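You operate a simulated robot arm through the tools that you are given. There is no shell and no other tool.

You are at the controls of a simulated robot arm. One attempt, no reset.

JOB
Hold the 30 mm die on the magnetic chuck, up against its rail.
Fine: switch the chuck on with the red key and put the key back.

Only the result counts: the job must be done as asked and must still hold three seconds after the hand-in. Knocking over, shifting, dropping, spilling or breaking anything else fails it.

ROBOT AND FRAMES
A 6-joint arm with a two-finger parallel gripper, fixed in place. Base frame: the origin is at the foot of the arm, x ahead of it, y to its left, z up; the work surface is at about z = 0.88. Readings come in m, rad, newtons and seconds.
With the tool pointing down near the work surface it reaches from about 0.14 to 0.84 m from the base axis. Its first joint turns from -2.897 to 2.897 rad. Payload 3.91 kg.
The tool frame sits at the grasp point between the pads (the TCP): z along the fingers, y along the line on which they close. The tips reach 0.03 m beyond it. Largest opening 0.11 m; finger width 0.02, thickness 0.01; the body of the gripper, 0.048 by 0.112 m, starts 0.055 m behind the TCP.
Orientation is told as [roll, pitch, yaw] about the base's x, y, z axes, in that order, counted from this pose: with the fingers straight down and closing along the base's y, the tool's x points along the base's -x, its y along +y and its z along -z.

CONTROLS
- The arm moves only by the tool jog_arm. Its argument "moves" is a list of rows, each a list of 3 entries, a list of its own where there are three numbers: the shift along the base's x, y, z in m, then the turn, a rotation vector about the base's x, y, z in degrees, then the opening in per cent of the stroke, from 0 (shut) to 100 (fully open). In form: [[[x, y, z], [ax, ay, az], grip], ...]. A call has 1 to 20 rows; each row is the pose to reach, as a shift and turn from the pose commanded when the call began. Each row takes 0.2 s and may step no farther than 0.05 m and 0.15 rad from the row before; otherwise, or with a gripper value out of range, the whole call is refused. A pose out of reach is approached as far as the arm can. The call stops where the force on the tool passes 90 N (or 10 N more than at its start, if that is more) or the arm is blocked; 0.2 s more then pass. Each finger travels about 0.108 m/s and halts on what it meets, pressing with about 34 N; the grip force reading is that of the motor and also rises with nothing between the fingers. The clock runs only during rows and for 0.2 s after the last one: add rows that repeat a pose to give the fingers time. It gives the time, the measured TCP pose, the force on the tool (base axes), the opening and the grip force at its end, in the units of the frame above (readings bear some noise), with the torque about the TCP (base axes, N m) and any sound that the robot's microphone picked up.
- Cameras (640 x 400 px; columns grow to the right, rows downward): "scene" is fixed at [0.0497, -0.5001, 1.6421]; the picture's right is [0.43, -0.90, 0.00], its down [-0.87, -0.41, -0.28] and it looks along [0.25, 0.12, -0.96] (base axes); focal length 347 px, centre (320, 200). "wrist" rides on the gripper at [0.077, 0.007, -0.114] in the tool frame; the picture's right is [-0.09, 1.00, 0.00], its down [-0.80, -0.07, -0.59] and it looks along [-0.59, -0.05, 0.80] (tool axes); focal length 270 px, centre (320, 200). There is no depth. A picture from a camera that has moved, and an enlarged one, comes with that camera's place and axes in the base frame and with its lens.
- grab_frame(camera): a new picture of that camera. The clock stands still meanwhile.
- lift_body(by): slides the trunk up (or, below 0, down) by that many m; the arm rides with it, the base frame stays. It gives what a move gives, with no picture.
- close_up(camera, box): a new picture of the part [left, top, right, bottom] of that camera's present view, enlarged. The clock stands still meanwhile.
- sign_off(): hands the job in; it is judged then, once.

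Places have to be worked out from the pictures, the camera data and where the tool is seen. Open the gripper and draw the arm clear of the work before you hand the job in, unless the task says otherwise.

The tools are called as a command line: name --argument value ..., lists and objects as JSON in quotes. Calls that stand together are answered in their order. jog_arm: Moves the arm, as the interface text tells. Its arguments: {"type":"object","properties":{"moves":{"type":"array"}},"required":["moves"]} The other tools are called the same way: lift_body (by) slides the trunk up or down; grab_frame (camera) takes a picture; close_up (camera, box) takes an enlarged picture of a part of a camera's view; sign_off () hands the job in.

At the start:

```text
time_s: 0.0
tool_pos: [0.0466, -0.3546, 1.2284]
orientation: [0.001, 0.001, 0.001]
wrist_force: [1.6, -0.4, -0.1]
torque: [-0.01, -0.01, 0.0]
gripper_width: 0.1101
finger_force: 0.1
trunk travel left (down, up): [-0.45, 0.09]
```

scene: 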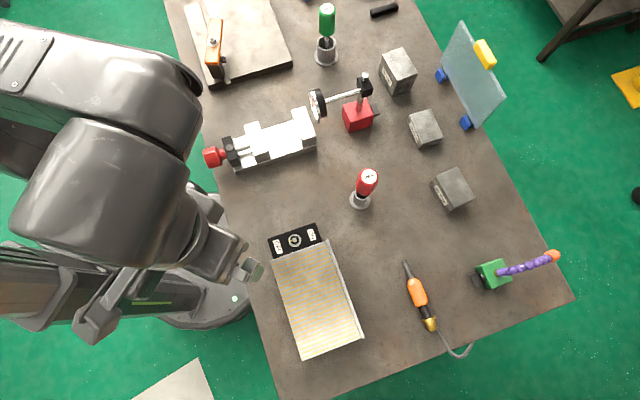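
wrist: 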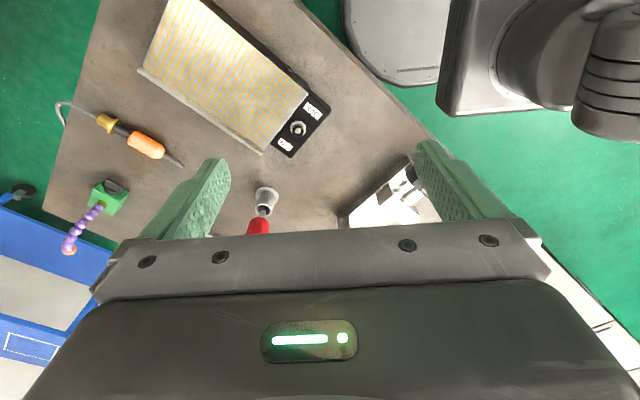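

The scene shows a magnetic chuck (striped plate with a black key panel), a red-handled key in a holder, and three grey blocks. I'll look closer at each before moving.

close_up --camera "scene" --box '[370, 30, 490, 220]'

close_up --camera "scene" --box '[250, 200, 390, 370]'

close_up --camera "scene" --box '[330, 150, 400, 220]'

close_up --camera "wrist" --box '[130, 0, 450, 240]'

```text
2.11 times, centred on (430, 125) of scene
camera zoom: at [0.0497, -0.5001, 1.6421], right [0.43, -0.9, 0.0], down [-0.87, -0.41, -0.28], along [0.25, 0.12, -0.96], focal length 730 px, centre (88, 358)
```

zoom: 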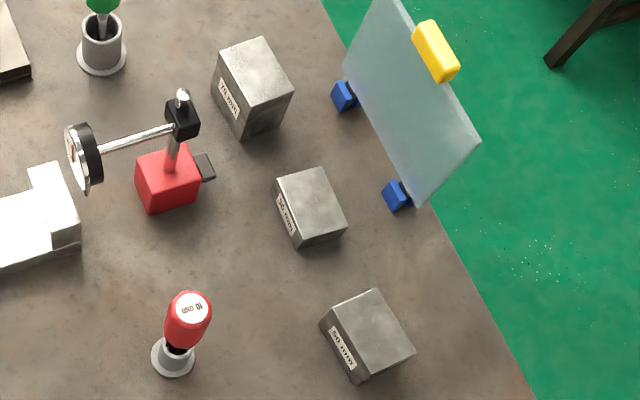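

```text
2.35 times, centred on (320, 285) of scene
camera zoom: at [0.0497, -0.5001, 1.6421], right [0.43, -0.9, 0.0], down [-0.87, -0.41, -0.28], along [0.25, 0.12, -0.96], focal length 816 px, centre (320, 0)
```

zoom: 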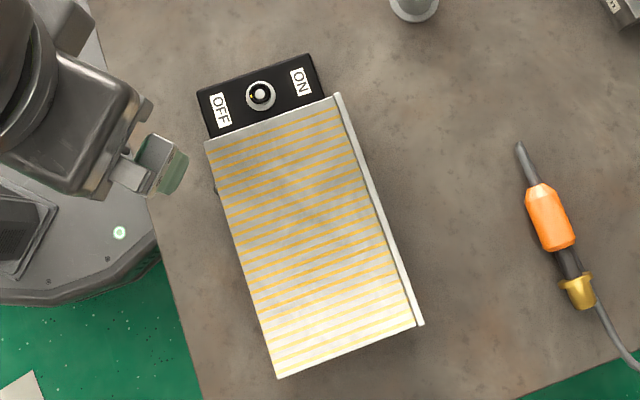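

```text
5.71 times, centred on (365, 185) of scene
camera zoom: at [0.0497, -0.5001, 1.6421], right [0.43, -0.9, 0.0], down [-0.87, -0.41, -0.28], along [0.25, 0.12, -0.96], focal length 1983 px, centre (63, 286)
```

zoom: 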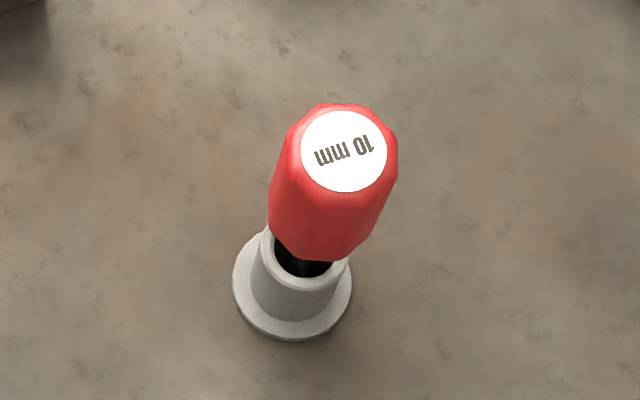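

```text
1.67 times, centred on (290, 120) of wrist
camera zoom: at [-0.0314, -0.3484, 1.3424], right [0.09, 1.0, 0.0], down [0.8, -0.07, 0.59], along [0.59, -0.05, -0.8], focal length 450 px, centre (370, 333)
```

zoom: 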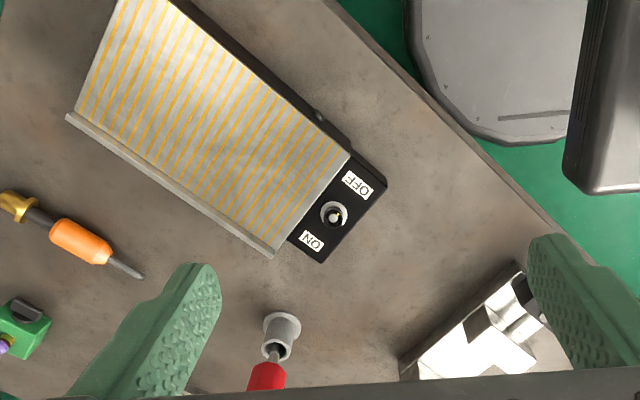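

The labels on the three blocks need to be read clearly. I'll zoom each one.

close_up --camera "scene" --box '[405, 100, 445, 150]'

close_up --camera "scene" --box '[425, 160, 475, 215]'

close_up --camera "scene" --box '[375, 40, 420, 100]'

close_up --camera "scene" --box '[265, 220, 335, 265]'

```text
8.00 times, centred on (425, 125) of scene
camera zoom: at [0.0497, -0.5001, 1.6421], right [0.43, -0.9, 0.0], down [-0.87, -0.41, -0.28], along [0.25, 0.12, -0.96], focal length 2776 px, centre (-520, 800)
```

zoom: 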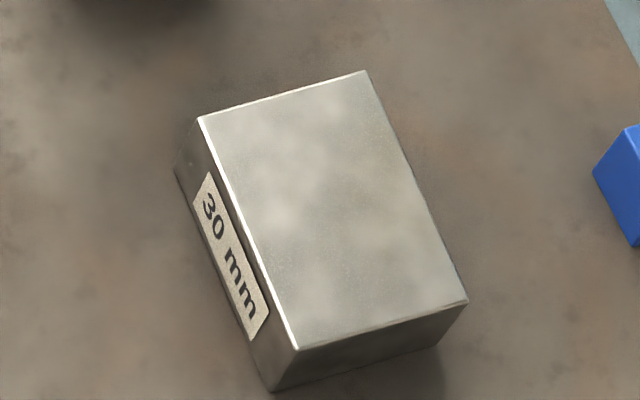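

```text
7.27 times, centred on (450, 188) of scene
camera zoom: at [0.0497, -0.5001, 1.6421], right [0.43, -0.9, 0.0], down [-0.87, -0.41, -0.28], along [0.25, 0.12, -0.96], focal length 2523 px, centre (-626, 291)
```

zoom: 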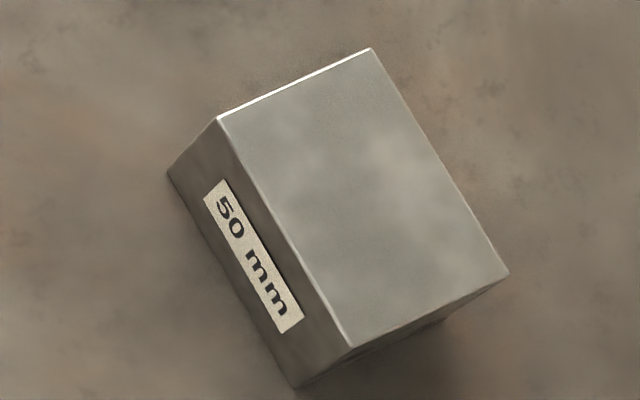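

```text
6.67 times, centred on (398, 70) of scene
camera zoom: at [0.0497, -0.5001, 1.6421], right [0.43, -0.9, 0.0], down [-0.87, -0.41, -0.28], along [0.25, 0.12, -0.96], focal length 2313 px, centre (-197, 1067)
```

zoom: 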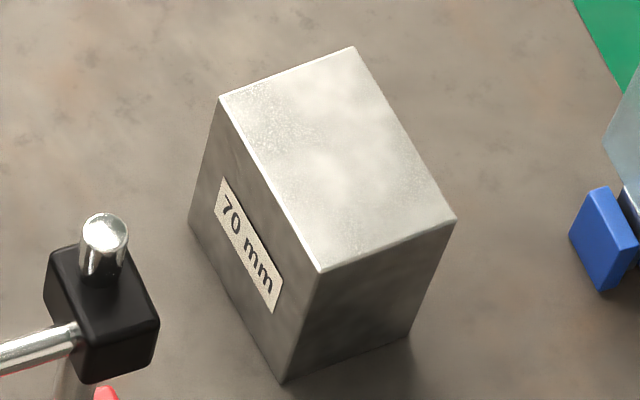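

```text
8.89 times, centred on (300, 242) of scene
camera zoom: at [0.0497, -0.5001, 1.6421], right [0.43, -0.9, 0.0], down [-0.87, -0.41, -0.28], along [0.25, 0.12, -0.96], focal length 3084 px, centre (498, -178)
```

zoom: 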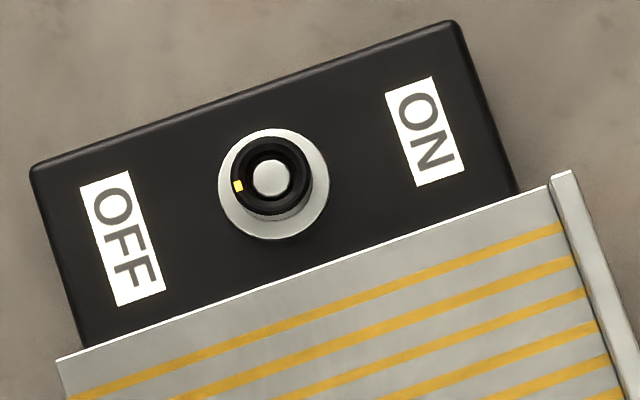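

The 30 mm die is the middle block, about 80×54×30 mm, with its top centre near (0.512, -0.556, 0.91). The spindle is near (0.137, -0.399) and the red key stands in its holder near (0.288, -0.487). I'll zoom in on the spindle, key and green key for fitting details.

close_up --camera "wrist" --box '[265, 85, 335, 165]'

close_up --camera "wrist" --box '[235, 175, 305, 235]'

close_up --camera "scene" --box '[305, 0, 350, 75]'

close_up --camera "scene" --box '[310, 225, 370, 355]'

```text
5.00 times, centred on (300, 125) of wrist
camera zoom: at [-0.0314, -0.3484, 1.3424], right [0.09, 1.0, 0.0], down [0.8, -0.07, 0.59], along [0.59, -0.05, -0.8], focal length 1351 px, centre (420, 575)
```

zoom: 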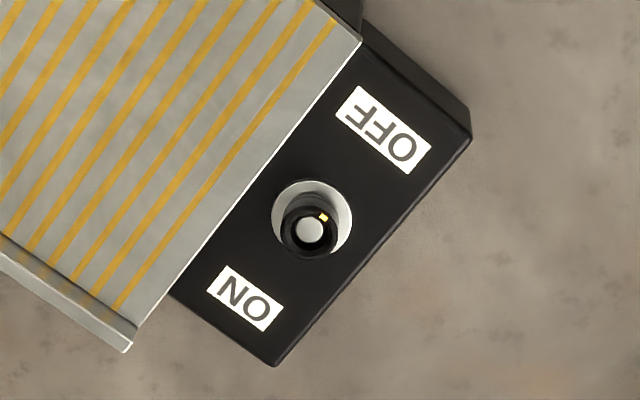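

```text
6.67 times, centred on (270, 205) of wrist
camera zoom: at [-0.0314, -0.3484, 1.3424], right [0.09, 1.0, 0.0], down [0.8, -0.07, 0.59], along [0.59, -0.05, -0.8], focal length 1802 px, centre (653, 167)
```

zoom: 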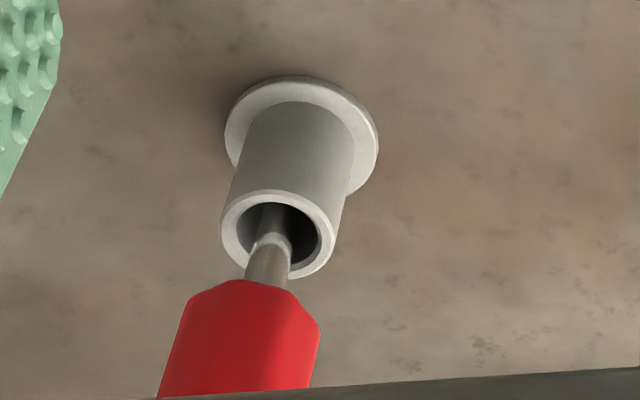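

```text
5.33 times, centred on (328, 38) of scene
camera zoom: at [0.0497, -0.5001, 1.6421], right [0.43, -0.9, 0.0], down [-0.87, -0.41, -0.28], along [0.25, 0.12, -0.96], focal length 1850 px, centre (280, 1067)
```

zoom: 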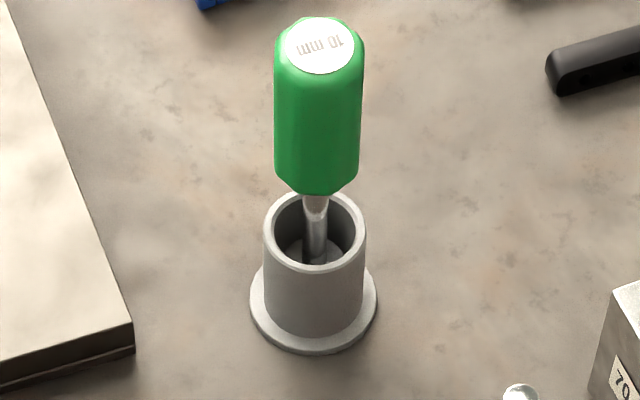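

```text
3.08 times, centred on (340, 290) of scene
camera zoom: at [0.0497, -0.5001, 1.6421], right [0.43, -0.9, 0.0], down [-0.87, -0.41, -0.28], along [0.25, 0.12, -0.96], focal length 1068 px, centre (258, -77)
```

zoom: 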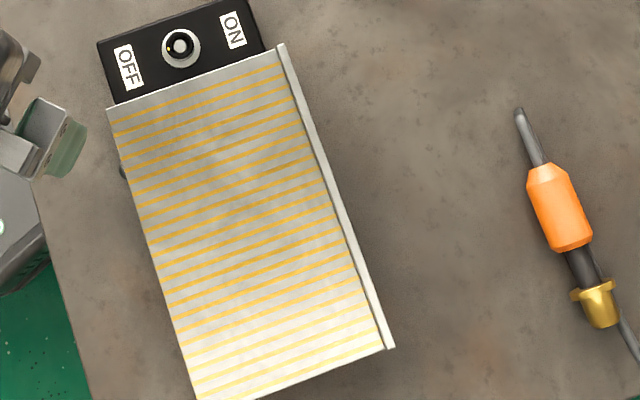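

The spindle on the chuck panel is a raised black collar with a yellow index pointing at OFF; the key has a steel shank. I'll move lower over the chuck to see the spindle and heights better.

jog_arm --moves '[[[0.005, -0.01, -0.04], [0, 0, 0], 100], [[0.01, -0.02, -0.085], [0, 0, 0], 100], [[0.015, -0.03, -0.13], [0, 0, 0], 100], [[0.018, -0.038, -0.175], [0, 0, 0], 100], [[0.018, -0.038, -0.175], [0, 0, 0], 100]]'

grab_frame --camera "wrist"

grab_frame --camera "scene"

```text
time_s: 1.2
tool_pos: [0.0641, -0.3899, 1.0503]
orientation: [0.001, 0.001, 0.0]
wrist_force: [-0.6, 0.6, 0.7]
torque: [0.03, 0.02, 0.01]
gripper_width: 0.1101
finger_force: 0.0
trunk travel left (down, up): [-0.45, 0.09]
```

```text
taken
camera wrist: at [-0.0139, -0.3834, 1.1639], right [0.09, 1.0, 0.0], down [0.8, -0.07, 0.59], along [0.59, -0.05, -0.8], focal length 270 px, centre (320, 200)
```

wrist: 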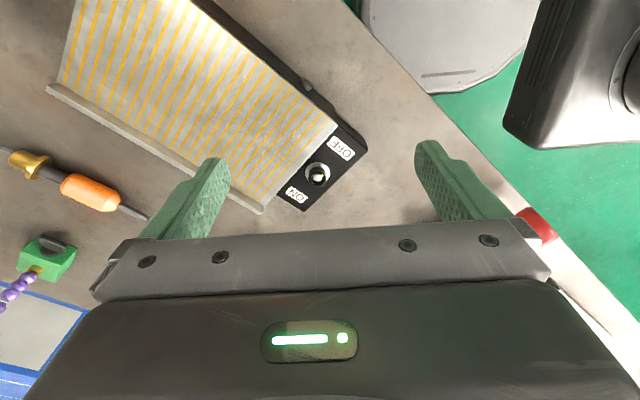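

```text
taken
```

scene: 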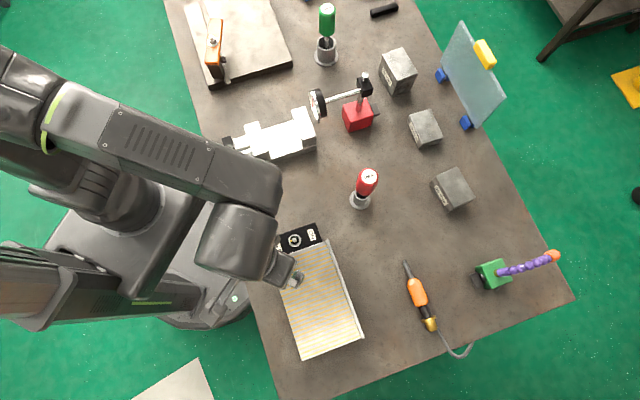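

Now I can zoom on the spindle from nearer with the wrist camera.

close_up --camera "wrist" --box '[275, 130, 365, 210]'

close_up --camera "wrist" --box '[300, 155, 335, 190]'

close_up --camera "wrist" --box '[30, 0, 370, 220]'

```text
5.00 times, centred on (320, 170) of wrist
camera zoom: at [-0.0139, -0.3834, 1.1639], right [0.09, 1.0, 0.0], down [0.8, -0.07, 0.59], along [0.59, -0.05, -0.8], focal length 1351 px, centre (320, 350)
```

zoom: 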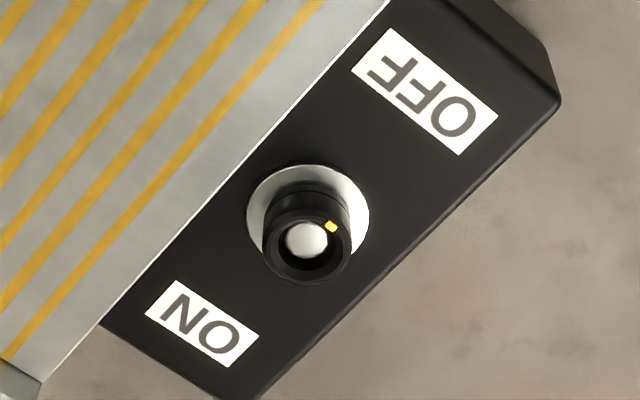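

```text
11.43 times, centred on (318, 172) of wrist
camera zoom: at [-0.0139, -0.3834, 1.1639], right [0.09, 1.0, 0.0], down [0.8, -0.07, 0.59], along [0.59, -0.05, -0.8], focal length 3089 px, centre (349, 514)
```

zoom: 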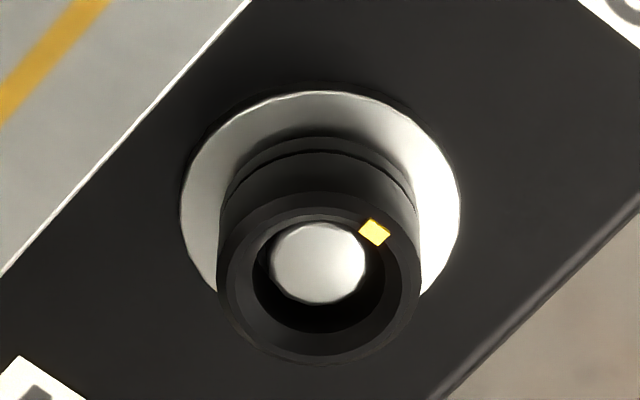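

```text
1.82 times, centred on (200, 110) of wrist
camera zoom: at [-0.0139, -0.3834, 1.1639], right [0.09, 1.0, 0.0], down [0.8, -0.07, 0.59], along [0.59, -0.05, -0.8], focal length 491 px, centre (538, 364)
```

zoom: 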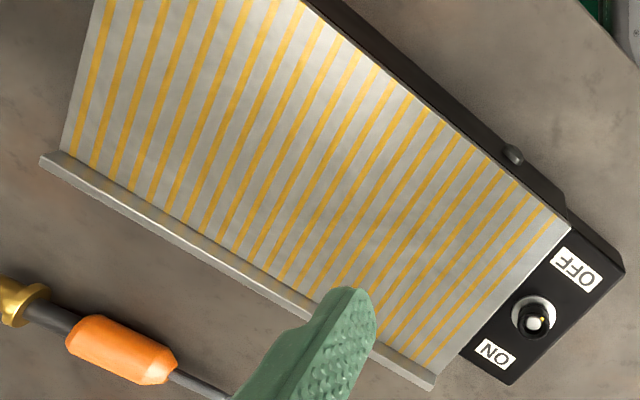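

The chuck plate top looks to be around z≈0.92–0.93, with its long axis at about 44.6° and the rail on the ON side. I'll rise, swing over to the 30 mm die and turn to line up with its long axis (yaw about −48°).

jog_arm --moves '[[[0, 0, 0.05], [0, 0, 0], 100], [[0, 0, 0.1], [0, 0, 0], 100], [[0.0448, -0.0164, 0.1], [0, 0, -4.8], 100], [[0.0896, -0.0328, 0.1], [0, 0, -9.6], 100], [[0.1344, -0.0492, 0.1], [0, 0, -14.4], 100], [[0.1792, -0.0656, 0.1], [0, 0, -19.2], 100], [[0.224, -0.082, 0.1], [0, 0, -24.0], 100], [[0.2688, -0.0984, 0.1], [0, 0, -28.8], 100], [[0.3136, -0.1148, 0.1], [0, 0, -33.6], 100], [[0.3584, -0.1312, 0.1], [0, 0, -38.4], 100], [[0.4032, -0.1476, 0.1], [0, 0, -43.2], 100], [[0.448, -0.164, 0.1], [0, 0, -48.0], 100], [[0.448, -0.164, 0.1], [0, 0, -48.0], 100]]'

grab_frame --camera "wrist"

grab_frame --camera "scene"

```text
time_s: 4.0
tool_pos: [0.5145, -0.5561, 1.1561]
orientation: [0.0, 0.0, -0.839]
wrist_force: [0.5, 0.0, 0.1]
torque: [-0.02, 0.0, 0.01]
gripper_width: 0.11
finger_force: 0.1
trunk travel left (down, up): [-0.45, 0.09]
```

```text
taken
camera wrist: at [0.467, -0.4947, 1.2696], right [0.8, 0.6, 0.0], down [0.48, -0.64, 0.59], along [0.36, -0.48, -0.8], focal length 270 px, centre (320, 200)
```

wrist: 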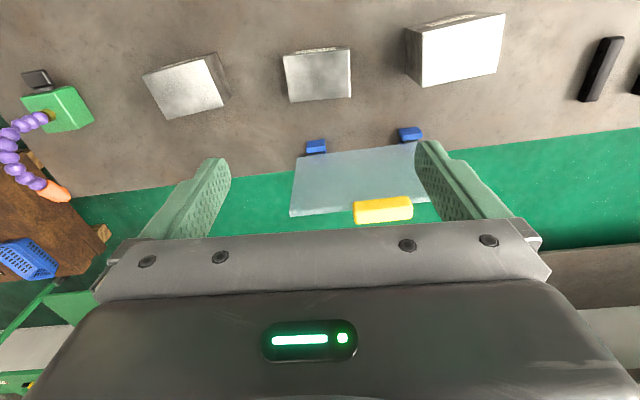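

```text
taken
```

scene: 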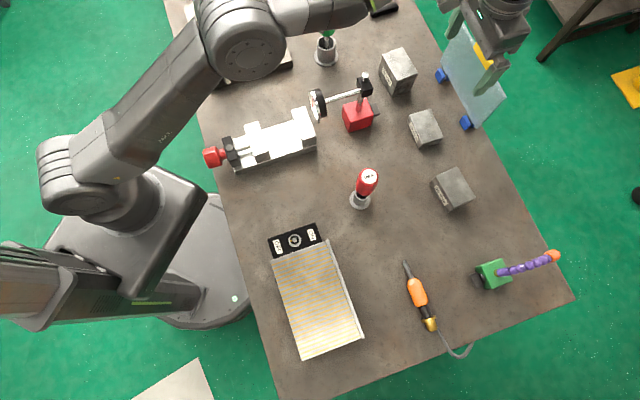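

The die is in view below. I'll zoom to measure its corners precisely.

close_up --camera "wrist" --box '[268, 30, 368, 120]'

```text
4.44 times, centred on (318, 75) of wrist
camera zoom: at [0.467, -0.4947, 1.2696], right [0.8, 0.6, 0.0], down [0.48, -0.64, 0.59], along [0.36, -0.48, -0.8], focal length 1201 px, centre (329, 756)
```

zoom: 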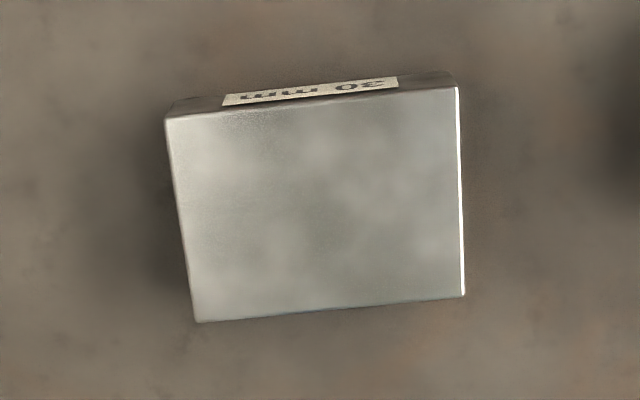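

Die centre comes out at about (0.512, -0.557), with its long axis at 42.2°, so the fingers are already aligned. I'll descend over it with the gripper open, keeping the tips about 8 mm above the table.

jog_arm --moves '[[[-0.0006, -0.0004, -0.045], [0, 0, 0.2], 100], [[-0.0006, -0.0004, -0.09], [0, 0, 0.2], 100], [[-0.0006, -0.0004, -0.135], [0, 0, 0.2], 100], [[-0.0006, -0.0004, -0.18], [0, 0, 0.2], 100], [[-0.0006, -0.0004, -0.215], [0, 0, 0.2], 100], [[-0.0006, -0.0004, -0.235], [0, 0, 0.2], 100], [[-0.0006, -0.0004, -0.235], [0, 0, 0.2], 100]]'

grab_frame --camera "wrist"

grab_frame --camera "scene"

```text
time_s: 5.6
tool_pos: [0.5115, -0.5576, 0.9192]
orientation: [-0.001, 0.0, -0.833]
wrist_force: [-0.9, 0.2, 0.3]
torque: [0.01, 0.01, 0.0]
gripper_width: 0.1102
finger_force: 0.0
trunk travel left (down, up): [-0.45, 0.09]
```

```text
taken
camera wrist: at [0.4632, -0.496, 1.0335], right [0.8, 0.6, 0.0], down [0.49, -0.64, 0.59], along [0.36, -0.47, -0.8], focal length 270 px, centre (320, 200)
```

wrist: 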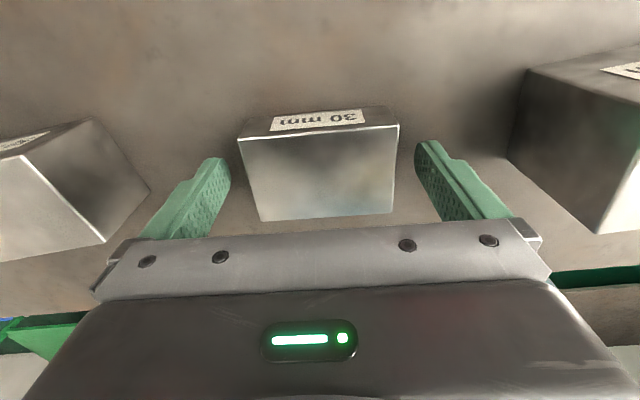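

```text
taken
```

scene: 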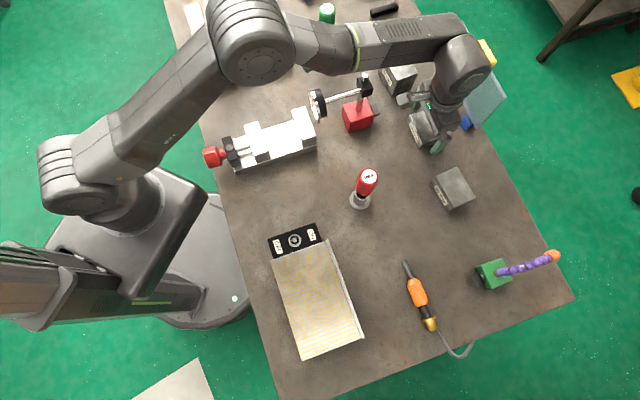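

The die sits centred between the fingers. I'll close on its two ends.

jog_arm --moves '[[[0, 0, 0], [0, 0, 0], 60], [[0, 0, 0], [0, 0, 0], 30], [[0, 0, 0], [0, 0, 0], 0], [[0, 0, 0], [0, 0, 0], 0]]'

grab_frame --camera "wrist"

```text
time_s: 6.6
tool_pos: [0.5112, -0.5573, 0.9191]
orientation: [0.0, -0.001, -0.834]
wrist_force: [1.6, 0.4, 0.2]
torque: [0.07, -0.27, 0.06]
gripper_width: 0.0797
finger_force: 34.1
trunk travel left (down, up): [-0.45, 0.09]
```

```text
taken
camera wrist: at [0.4634, -0.4959, 1.0337], right [0.8, 0.6, 0.0], down [0.49, -0.64, 0.59], along [0.36, -0.47, -0.8], focal length 270 px, centre (320, 200)
```

wrist: 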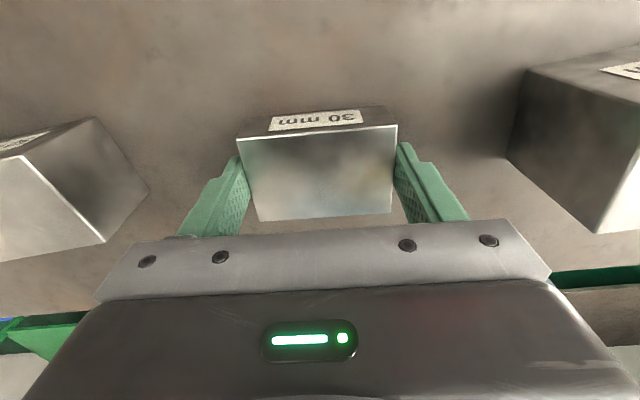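

Grip is solid at 79.7 mm width and 34 N. I'll lift the die and check that the weight reads properly.

jog_arm --moves '[[[0, 0, 0.02], [0, 0, 0], 0], [[0, 0, 0.06], [0, 0, 0], 0], [[0, 0, 0.105], [0, 0, 0], 0], [[0, 0, 0.15], [0, 0, 0], 0], [[0, 0, 0.195], [0, 0, 0], 0], [[0, 0, 0.235], [0, 0, 0], 0], [[0, 0, 0.235], [0, 0, 0], 0]]'

close_up --camera "scene" --box '[262, 218, 342, 268]'

close_up --camera "scene" --box '[290, 318, 370, 368]'

grab_frame --camera "wrist"

```text
time_s: 8.2
tool_pos: [0.5144, -0.5603, 1.1532]
orientation: [0.0, 0.001, -0.835]
wrist_force: [-0.4, 0.6, -6.8]
torque: [0.01, -0.03, -0.01]
gripper_width: 0.0799
finger_force: 34.9
trunk travel left (down, up): [-0.45, 0.09]
```

```text
8.00 times, centred on (302, 243) of scene
camera zoom: at [0.0497, -0.5001, 1.6421], right [0.43, -0.9, 0.0], down [-0.87, -0.41, -0.28], along [0.25, 0.12, -0.96], focal length 2776 px, centre (464, -144)
```

zoom: 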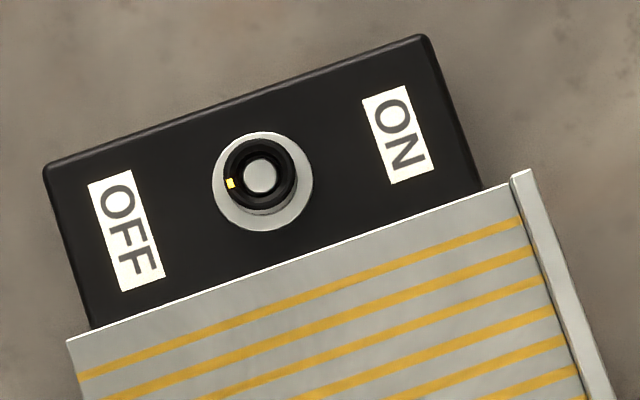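

```text
8.00 times, centred on (330, 343) of scene
camera zoom: at [0.0497, -0.5001, 1.6421], right [0.43, -0.9, 0.0], down [-0.87, -0.41, -0.28], along [0.25, 0.12, -0.96], focal length 2776 px, centre (240, -944)
```

zoom: 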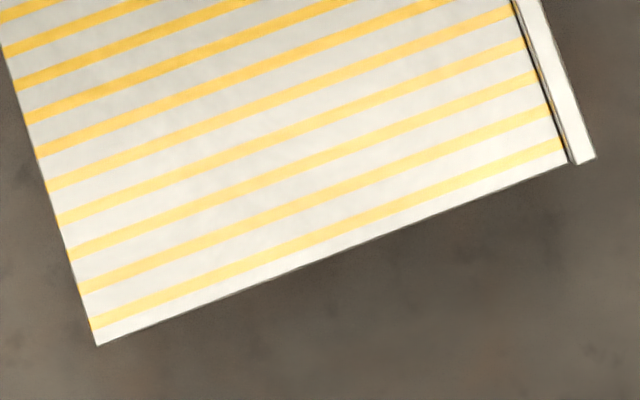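

```text
taken
camera wrist: at [0.4679, -0.4985, 1.2663], right [0.8, 0.6, 0.0], down [0.49, -0.64, 0.59], along [0.36, -0.47, -0.8], focal length 270 px, centre (320, 200)
```

wrist: 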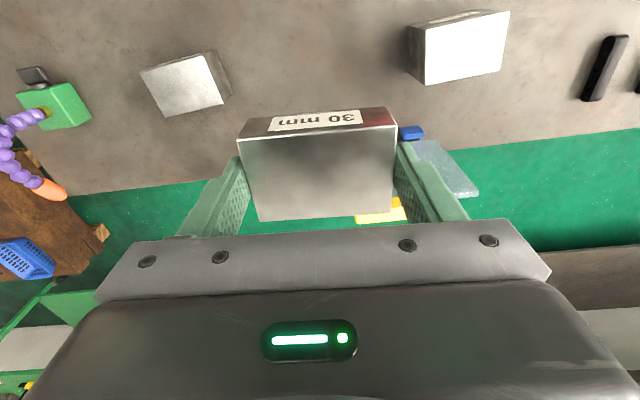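

The die is lifted (about 7 N). Scene zooms give the chuck long axis at 45.0° and the rail's inner face on the line (x−y)/√2 ≈ 0.440. I'll carry the die over the chuck, 27 mm short of the rail, turning to yaw −45°.

jog_arm --moves '[[[-0.0459, 0.0066, 0], [0, 0, 0.3], 0], [[-0.0918, 0.0131, 0], [0, 0, 0.6], 0], [[-0.1377, 0.0197, 0], [0, 0, 0.9], 0], [[-0.1836, 0.0262, 0], [0, 0, 1.2], 0], [[-0.2295, 0.0328, 0], [0, 0, 1.5], 0], [[-0.2754, 0.0394, 0], [0, 0, 1.8], 0], [[-0.3213, 0.0459, 0], [0, 0, 2.1], 0], [[-0.3672, 0.0525, 0], [0, 0, 2.4], 0], [[-0.4131, 0.059, 0], [0, 0, 2.6], 0], [[-0.459, 0.0656, 0], [0, 0, 2.8], 0], [[-0.459, 0.0656, 0], [0, 0, 2.8], 0], [[-0.459, 0.0656, -0.045], [0, 0, 2.8], 0], [[-0.459, 0.0656, -0.09], [0, 0, 2.8], 0], [[-0.459, 0.0656, -0.135], [0, 0, 2.8], 0], [[-0.459, 0.0656, -0.165], [0, 0, 2.8], 0], [[-0.459, 0.0656, -0.165], [0, 0, 2.8], 0]]'

grab_frame --camera "wrist"

grab_frame --camera "scene"

```text
time_s: 11.6
tool_pos: [0.0545, -0.493, 0.9863]
orientation: [0.0, 0.001, -0.786]
wrist_force: [-0.4, -1.0, -8.1]
torque: [0.01, 0.03, 0.0]
gripper_width: 0.0795
finger_force: 34.2
trunk travel left (down, up): [-0.45, 0.09]
```

```text
taken
camera wrist: at [0.0036, -0.4339, 1.1005], right [0.77, 0.64, 0.0], down [0.52, -0.62, 0.59], along [0.38, -0.46, -0.8], focal length 270 px, centre (320, 200)
```

wrist: 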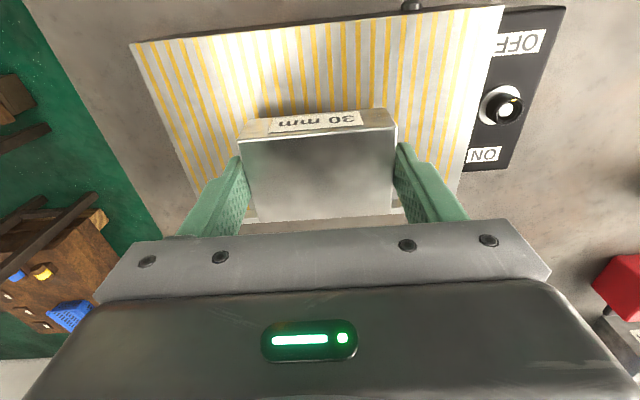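

```text
taken
```

scene: 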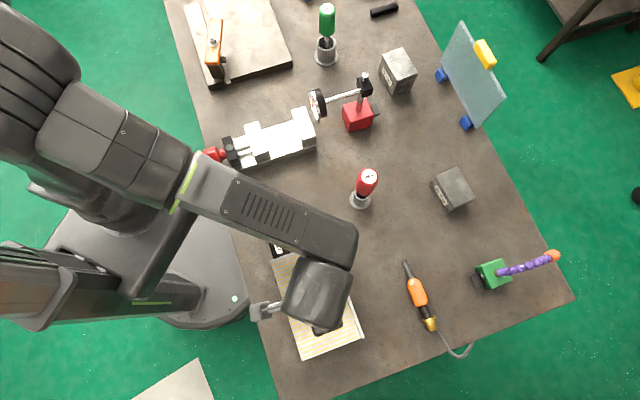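

The die hovers over the plate with the rail just beyond it. I'll lower in small steps and watch the vertical force for touch-down.

jog_arm --moves '[[[0, 0, -0.008], [0, 0, 0], 0], [[0, 0, -0.016], [0, 0, 0], 0], [[0, 0, -0.018], [0, 0, 0], 0], [[0, 0, -0.018], [0, 0, 0], 0]]'

close_up --camera "wrist" --box '[180, 90, 460, 240]'

```text
time_s: 12.6
tool_pos: [0.0542, -0.4935, 0.9721]
orientation: [-0.002, -0.002, -0.784]
wrist_force: [4.0, -2.9, 7.9]
torque: [0.51, -0.3, -0.23]
gripper_width: 0.0799
finger_force: 34.2
trunk travel left (down, up): [-0.45, 0.09]
```

```text
2.29 times, centred on (320, 165) of wrist
camera zoom: at [0.0035, -0.4342, 1.0854], right [0.77, 0.64, 0.0], down [0.52, -0.61, 0.6], along [0.38, -0.46, -0.8], focal length 618 px, centre (320, 280)
```

zoom: 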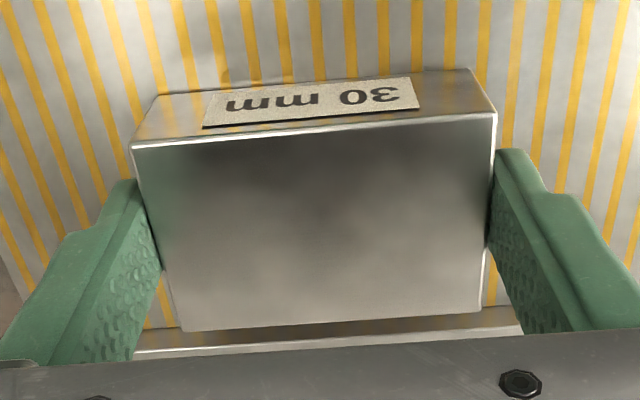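

Touch-down confirmed (Fz went from −8 to +8 N), so the plate top is at about z=0.933. I'll lift 3 mm, carry the die 21 mm toward the rail, and check the force there.

jog_arm --moves '[[[0, 0, 0.003], [0, 0, 0], 0], [[0.0035, -0.0035, 0.003], [0, 0, 0], 0], [[0.0071, -0.0071, 0.003], [0, 0, 0], 0], [[0.0106, -0.0106, 0.003], [0, 0, 0], 0], [[0.0134, -0.0134, 0.003], [0, 0, 0], 0], [[0.0148, -0.0148, 0.003], [0, 0, 0], 0], [[0.0148, -0.0148, 0.003], [0, 0, 0], 0]]'

close_up --camera "wrist" --box '[180, 90, 460, 240]'

grab_frame --camera "scene"

```text
time_s: 14.2
tool_pos: [0.0684, -0.5067, 0.9741]
orientation: [0.001, -0.001, -0.785]
wrist_force: [0.1, -0.3, -6.4]
torque: [0.04, 0.0, 0.0]
gripper_width: 0.0796
finger_force: 33.3
trunk travel left (down, up): [-0.45, 0.09]
```

```text
2.29 times, centred on (320, 165) of wrist
camera zoom: at [0.0172, -0.4476, 1.0869], right [0.77, 0.64, 0.0], down [0.52, -0.62, 0.59], along [0.38, -0.46, -0.8], focal length 618 px, centre (320, 280)
```

zoom: 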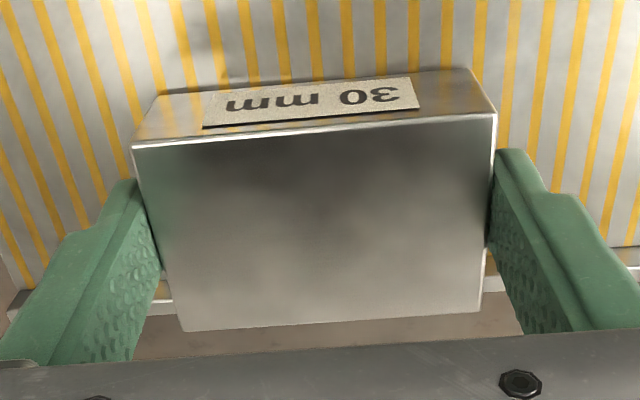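

```text
taken
```

scene: 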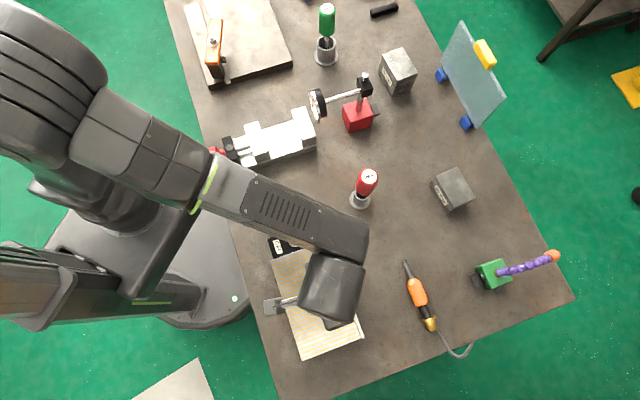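

No contact with the rail yet and the die is free of the plate. I'll advance in fine steps toward the rail.

jog_arm --moves '[[[0.0014, -0.0014, 0], [0, 0, 0], 0], [[0.0025, -0.0025, 0], [0, 0, 0], 0], [[0.0025, -0.0025, 0], [0, 0, 0], 0]]'

```text
time_s: 15.0
tool_pos: [0.0707, -0.5084, 0.972]
orientation: [-0.001, 0.0, -0.786]
wrist_force: [0.5, 0.1, -7.2]
torque: [0.0, 0.04, -0.01]
gripper_width: 0.0799
finger_force: 34.2
trunk travel left (down, up): [-0.45, 0.09]
```

Still free. I'll move another 2 mm toward the rail and read the force.

jog_arm --moves '[[[0.0007, -0.0007, 0], [0, 0, 0], 0], [[0.0014, -0.0014, 0], [0, 0, 0], 0], [[0.0014, -0.0014, 0], [0, 0, 0], 0]]'

```text
time_s: 15.8
tool_pos: [0.0703, -0.5087, 0.9734]
orientation: [0.002, 0.002, -0.787]
wrist_force: [-6.8, 6.1, -10.3]
torque: [0.3, 0.16, -0.3]
gripper_width: 0.0797
finger_force: 33.7
trunk travel left (down, up): [-0.45, 0.09]
```

Contact with the rail: 9 N back along its normal, on the far end first. I'll lower the 2.5 mm to the plate keeping light contact and read again.

jog_arm --moves '[[[0, 0, -0.0012], [0, 0, -0.15], 0], [[0, 0, -0.0025], [0, 0, -0.3], 0], [[0, 0, -0.0025], [0, 0, -0.3], 0]]'

```text
time_s: 16.6
tool_pos: [0.0705, -0.51, 0.9722]
orientation: [-0.001, 0.0, -0.791]
wrist_force: [-6.9, 6.5, 11.2]
torque: [1.02, 0.23, 0.45]
gripper_width: 0.0801
finger_force: 34.2
trunk travel left (down, up): [-0.45, 0.09]
```

The die is down on the plate and bears on the rail almost flush. I'll open the gripper fully.

jog_arm --moves '[[[0, 0, 0], [0, 0, 0.15], 75], [[0, 0, 0], [0, 0, 0.15], 85], [[0, 0, 0], [0, 0, 0.15], 100], [[0, 0, 0], [0, 0, 0.15], 100]]'

grab_frame --camera "wrist"

close_up --camera "wrist" --box '[180, 90, 460, 240]'

```text
time_s: 17.6
tool_pos: [0.0724, -0.5099, 0.9702]
orientation: [0.0, 0.0, -0.789]
wrist_force: [-0.5, -1.0, -0.4]
torque: [-0.01, -0.02, -0.02]
gripper_width: 0.1101
finger_force: 0.0
trunk travel left (down, up): [-0.45, 0.09]
```

```text
taken
camera wrist: at [0.0207, -0.4508, 1.0846], right [0.77, 0.64, 0.0], down [0.51, -0.62, 0.59], along [0.38, -0.46, -0.8], focal length 270 px, centre (320, 200)
```

wrist: 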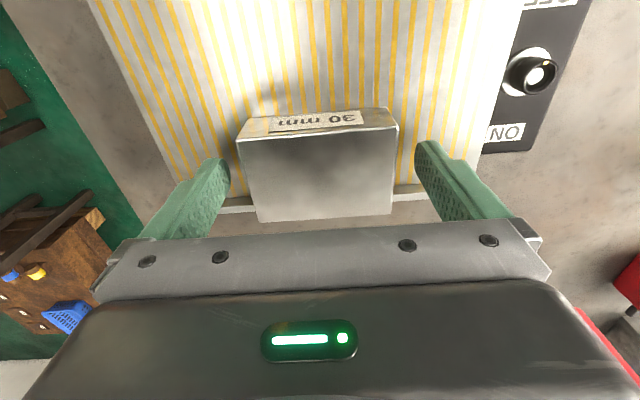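

```text
2.29 times, centred on (320, 165) of wrist
camera zoom: at [0.0207, -0.4508, 1.0846], right [0.77, 0.64, 0.0], down [0.51, -0.62, 0.59], along [0.38, -0.46, -0.8], focal length 618 px, centre (320, 280)
```

zoom: 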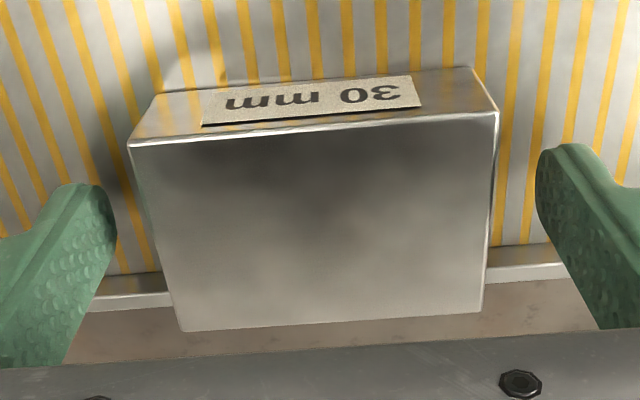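

Released. I'll rise straight up and look at how flush the die sits against the rail.

jog_arm --moves '[[[0, 0, 0.02], [0, 0, 0], 100], [[0, 0, 0.06], [0, 0, 0], 100], [[-0.015, 0.015, 0.1], [0, 0, 0], 100], [[-0.04, 0.04, 0.12], [0, 0, 0], 100], [[-0.07, 0.07, 0.12], [0, 0, 0], 100], [[-0.07, 0.07, 0.12], [0, 0, 0], 100]]'

grab_frame --camera "wrist"

grab_frame --camera "scene"

```text
time_s: 19.0
tool_pos: [0.001, -0.4396, 1.0925]
orientation: [0.001, 0.0, -0.787]
wrist_force: [0.3, 0.5, 0.4]
torque: [0.02, 0.02, -0.02]
gripper_width: 0.1101
finger_force: 0.1
trunk travel left (down, up): [-0.45, 0.09]
```

```text
taken
camera wrist: at [-0.0494, -0.3799, 1.2055], right [0.77, 0.64, 0.0], down [0.52, -0.62, 0.59], along [0.38, -0.46, -0.8], focal length 270 px, centre (320, 200)
```

wrist: 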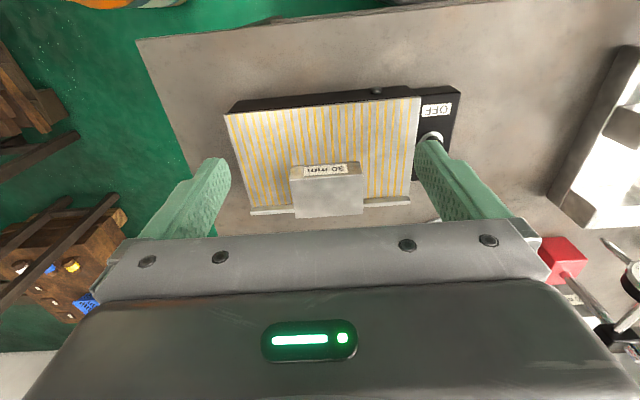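

```text
taken
```

scene: 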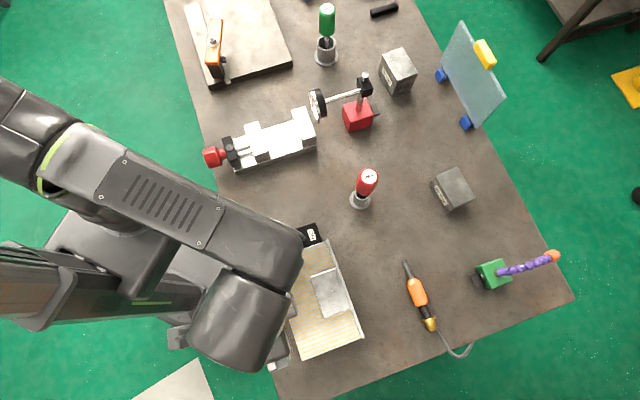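

close_up --camera "scene" --box '[305, 255, 365, 330]'

close_up --camera "wrist" --box '[240, 150, 420, 225]'

```text
5.33 times, centred on (335, 292) of scene
camera zoom: at [0.0497, -0.5001, 1.6421], right [0.43, -0.9, 0.0], down [-0.87, -0.41, -0.28], along [0.25, 0.12, -0.96], focal length 1850 px, centre (240, -293)
```

zoom: 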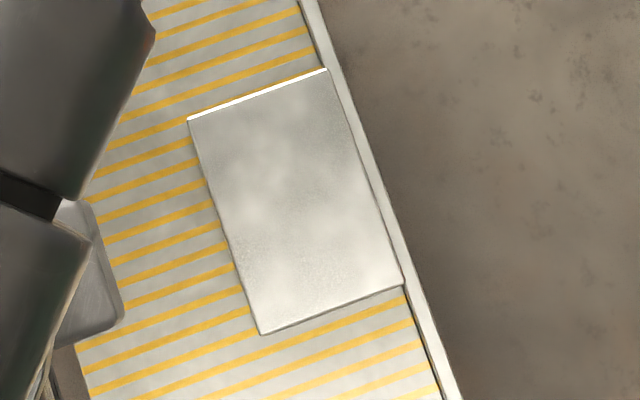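

```text
3.56 times, centred on (330, 188) of wrist
camera zoom: at [-0.0494, -0.3799, 1.2055], right [0.77, 0.64, 0.0], down [0.52, -0.62, 0.59], along [0.38, -0.46, -0.8], focal length 961 px, centre (284, 244)
```

zoom: 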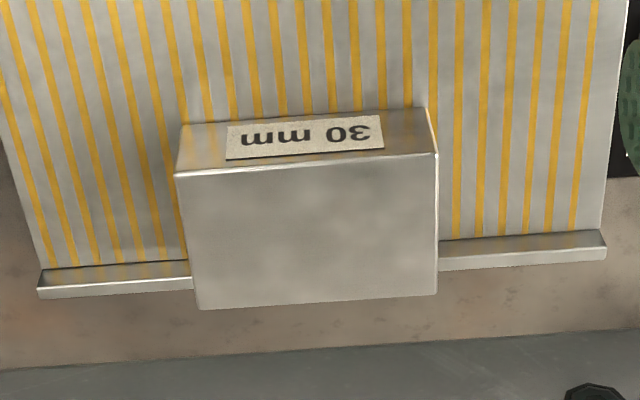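

The die looks flush to within a millimetre. To make sure, I'll close the fingers and give the middle of its free long face a gentle push toward the rail, starting about 14 mm off it.

jog_arm --moves '[[[0.01, -0.01, 0], [0, 0, 0], 60], [[0.02, -0.02, 0], [0, 0, 0], 30], [[0.0266, -0.0266, 0], [0, 0, 0], 0], [[0.0266, -0.0266, -0.04], [0, 0, 0], 0], [[0.0266, -0.0266, -0.08], [0, 0, 0], 0], [[0.0266, -0.0266, -0.11], [0, 0, 0], 0], [[0.0266, -0.0266, -0.1154], [0, 0, 0], 0], [[0.0266, -0.0266, -0.1154], [0, 0, 0], 0]]'

grab_frame --camera "wrist"

```text
time_s: 20.8
tool_pos: [0.0277, -0.4683, 0.9752]
orientation: [0.0, 0.001, -0.788]
wrist_force: [-0.3, -0.1, 0.1]
torque: [-0.02, 0.01, -0.01]
gripper_width: 0.0
finger_force: 33.8
trunk travel left (down, up): [-0.45, 0.09]
```

```text
taken
camera wrist: at [-0.0231, -0.4088, 1.0888], right [0.77, 0.64, 0.0], down [0.51, -0.62, 0.59], along [0.38, -0.46, -0.8], focal length 270 px, centre (320, 200)
```

wrist: 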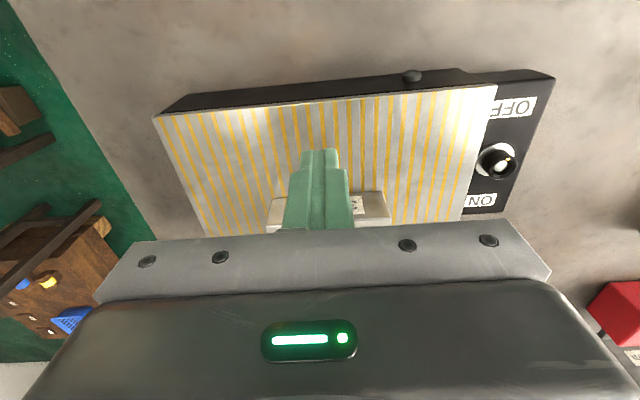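

The closed fingers are in front of the die. I'll creep toward it and read the force.

jog_arm --moves '[[[0.005, -0.005, 0], [0, 0, 0], 0], [[0.01, -0.01, 0], [0, 0, 0], 0], [[0.0145, -0.0145, 0], [0, 0, 0], 0], [[0.0165, -0.0165, 0], [0, 0, 0], 0], [[0.0165, -0.0165, 0], [0, 0, 0], 0]]'

```text
time_s: 22.0
tool_pos: [0.0446, -0.4852, 0.9762]
orientation: [0.0, 0.0, -0.788]
wrist_force: [0.4, 0.2, -0.6]
torque: [-0.04, 0.01, -0.03]
gripper_width: 0.0
finger_force: 34.1
trunk travel left (down, up): [-0.45, 0.09]
```

jog_arm --moves '[[[0.0007, -0.0007, 0], [0, 0, 0], 0], [[0.0014, -0.0014, 0], [0, 0, 0], 0], [[0.0018, -0.0018, 0], [0, 0, 0], 0], [[0.0018, -0.0018, 0], [0, 0, 0], 0]]'

```text
time_s: 23.0
tool_pos: [0.0444, -0.4857, 0.9764]
orientation: [0.002, -0.001, -0.789]
wrist_force: [-8.4, 3.4, -1.3]
torque: [0.08, 0.28, -0.04]
gripper_width: 0.0001
finger_force: 34.4
trunk travel left (down, up): [-0.45, 0.09]
```

The push meets a firm 9 N reaction, more than sliding friction could give, so the die is flush on the rail. I'll back off and rise, then measure the key and spindle.

jog_arm --moves '[[[-0.005, 0.005, 0], [0, 0, 0], 0], [[-0.02, 0.02, 0], [0, 0, 0], 0], [[-0.025, 0.025, 0.04], [0, 0, 0], 0], [[-0.025, 0.025, 0.09], [0, 0, 0], 0], [[-0.025, 0.025, 0.13], [0, 0, 0], 50], [[-0.025, 0.025, 0.17], [0, 0, 0], 100], [[-0.025, 0.025, 0.17], [0, 0, 0], 100], [[-0.025, 0.025, 0.17], [0, 0, 0], 100]]'

close_up --camera "scene" --box '[305, 255, 365, 330]'

grab_frame --camera "wrist"

```text
time_s: 24.8
tool_pos: [0.0216, -0.4616, 1.1458]
orientation: [0.002, 0.0, -0.789]
wrist_force: [0.9, 0.7, -0.2]
torque: [0.02, 0.04, 0.03]
gripper_width: 0.11
finger_force: 0.0
trunk travel left (down, up): [-0.45, 0.09]
```

```text
5.33 times, centred on (335, 292) of scene
camera zoom: at [0.0497, -0.5001, 1.6421], right [0.43, -0.9, 0.0], down [-0.87, -0.41, -0.28], along [0.25, 0.12, -0.96], focal length 1850 px, centre (240, -293)
```

zoom: 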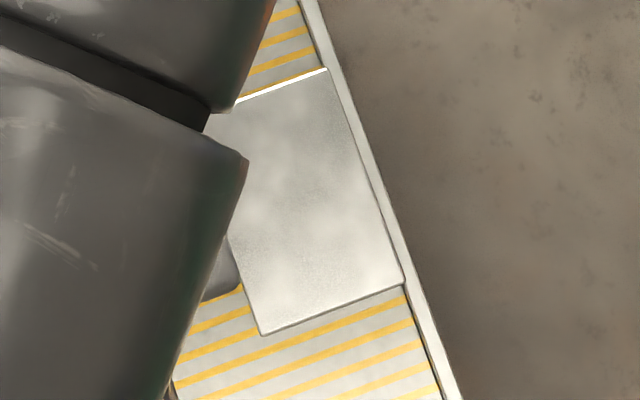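

```text
taken
camera wrist: at [-0.0283, -0.4017, 1.2599], right [0.77, 0.64, 0.0], down [0.51, -0.62, 0.59], along [0.38, -0.46, -0.8], focal length 270 px, centre (320, 200)
```

wrist: 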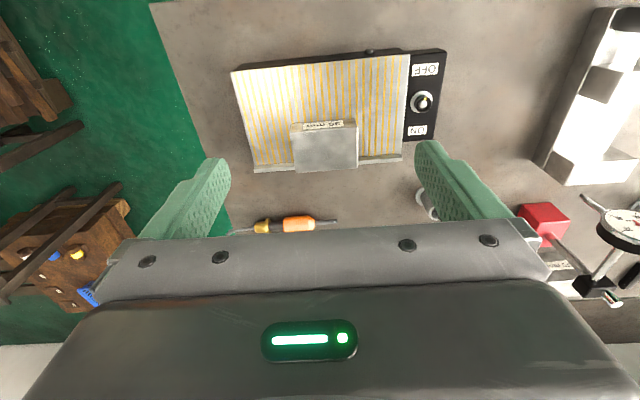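

The die is unmoved and in place. Next I'll move to view the red key and holder side-on with the wrist camera, turning back to yaw 0 at a safe height.

jog_arm --moves '[[[0.0247, -0.0045, 0.015], [0, 0, 7.525], 100], [[0.0495, -0.009, 0.015], [0, 0, 15.05], 100], [[0.0742, -0.0135, 0.015], [0, 0, 22.575], 100], [[0.0989, -0.018, 0.015], [0, 0, 30.1], 100], [[0.1237, -0.0225, 0.015], [0, 0, 37.625], 100], [[0.1484, -0.027, 0.015], [0, 0, 45.15], 100], [[0.1484, -0.027, 0.015], [0, 0, 45.15], 100]]'

grab_frame --camera "wrist"

close_up --camera "scene" --box '[340, 155, 390, 215]'

```text
time_s: 26.4
tool_pos: [0.1706, -0.4872, 1.1597]
orientation: [0.002, 0.0, 0.003]
wrist_force: [-0.7, 0.4, 0.4]
torque: [0.0, -0.02, -0.02]
gripper_width: 0.1102
finger_force: 0.0
trunk travel left (down, up): [-0.45, 0.09]
```

```text
taken
camera wrist: at [0.093, -0.4803, 1.2739], right [0.09, 1.0, 0.0], down [0.8, -0.07, 0.59], along [0.59, -0.05, -0.8], focal length 270 px, centre (320, 200)
```

wrist: 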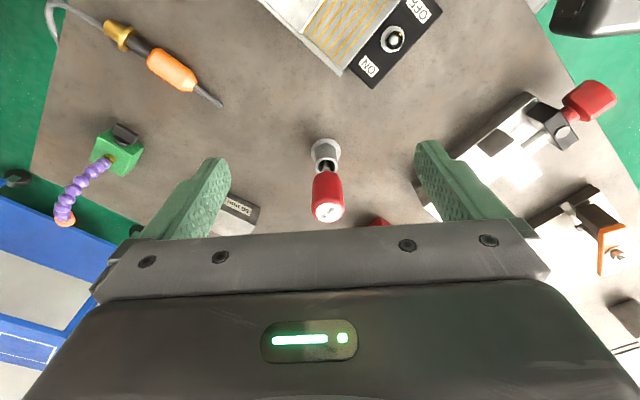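

```text
6.67 times, centred on (365, 185) of scene
camera zoom: at [0.0497, -0.5001, 1.6421], right [0.43, -0.9, 0.0], down [-0.87, -0.41, -0.28], along [0.25, 0.12, -0.96], focal length 2313 px, centre (20, 300)
```

zoom: 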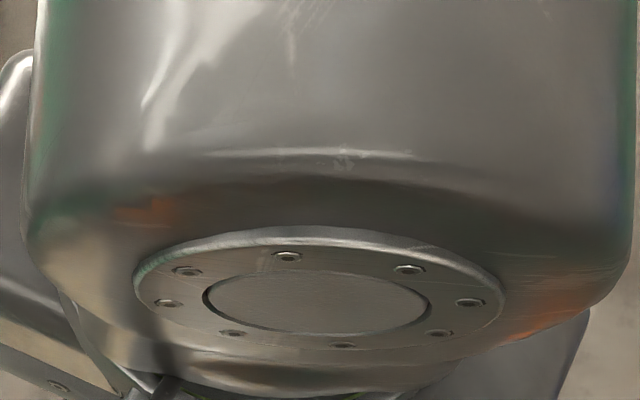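

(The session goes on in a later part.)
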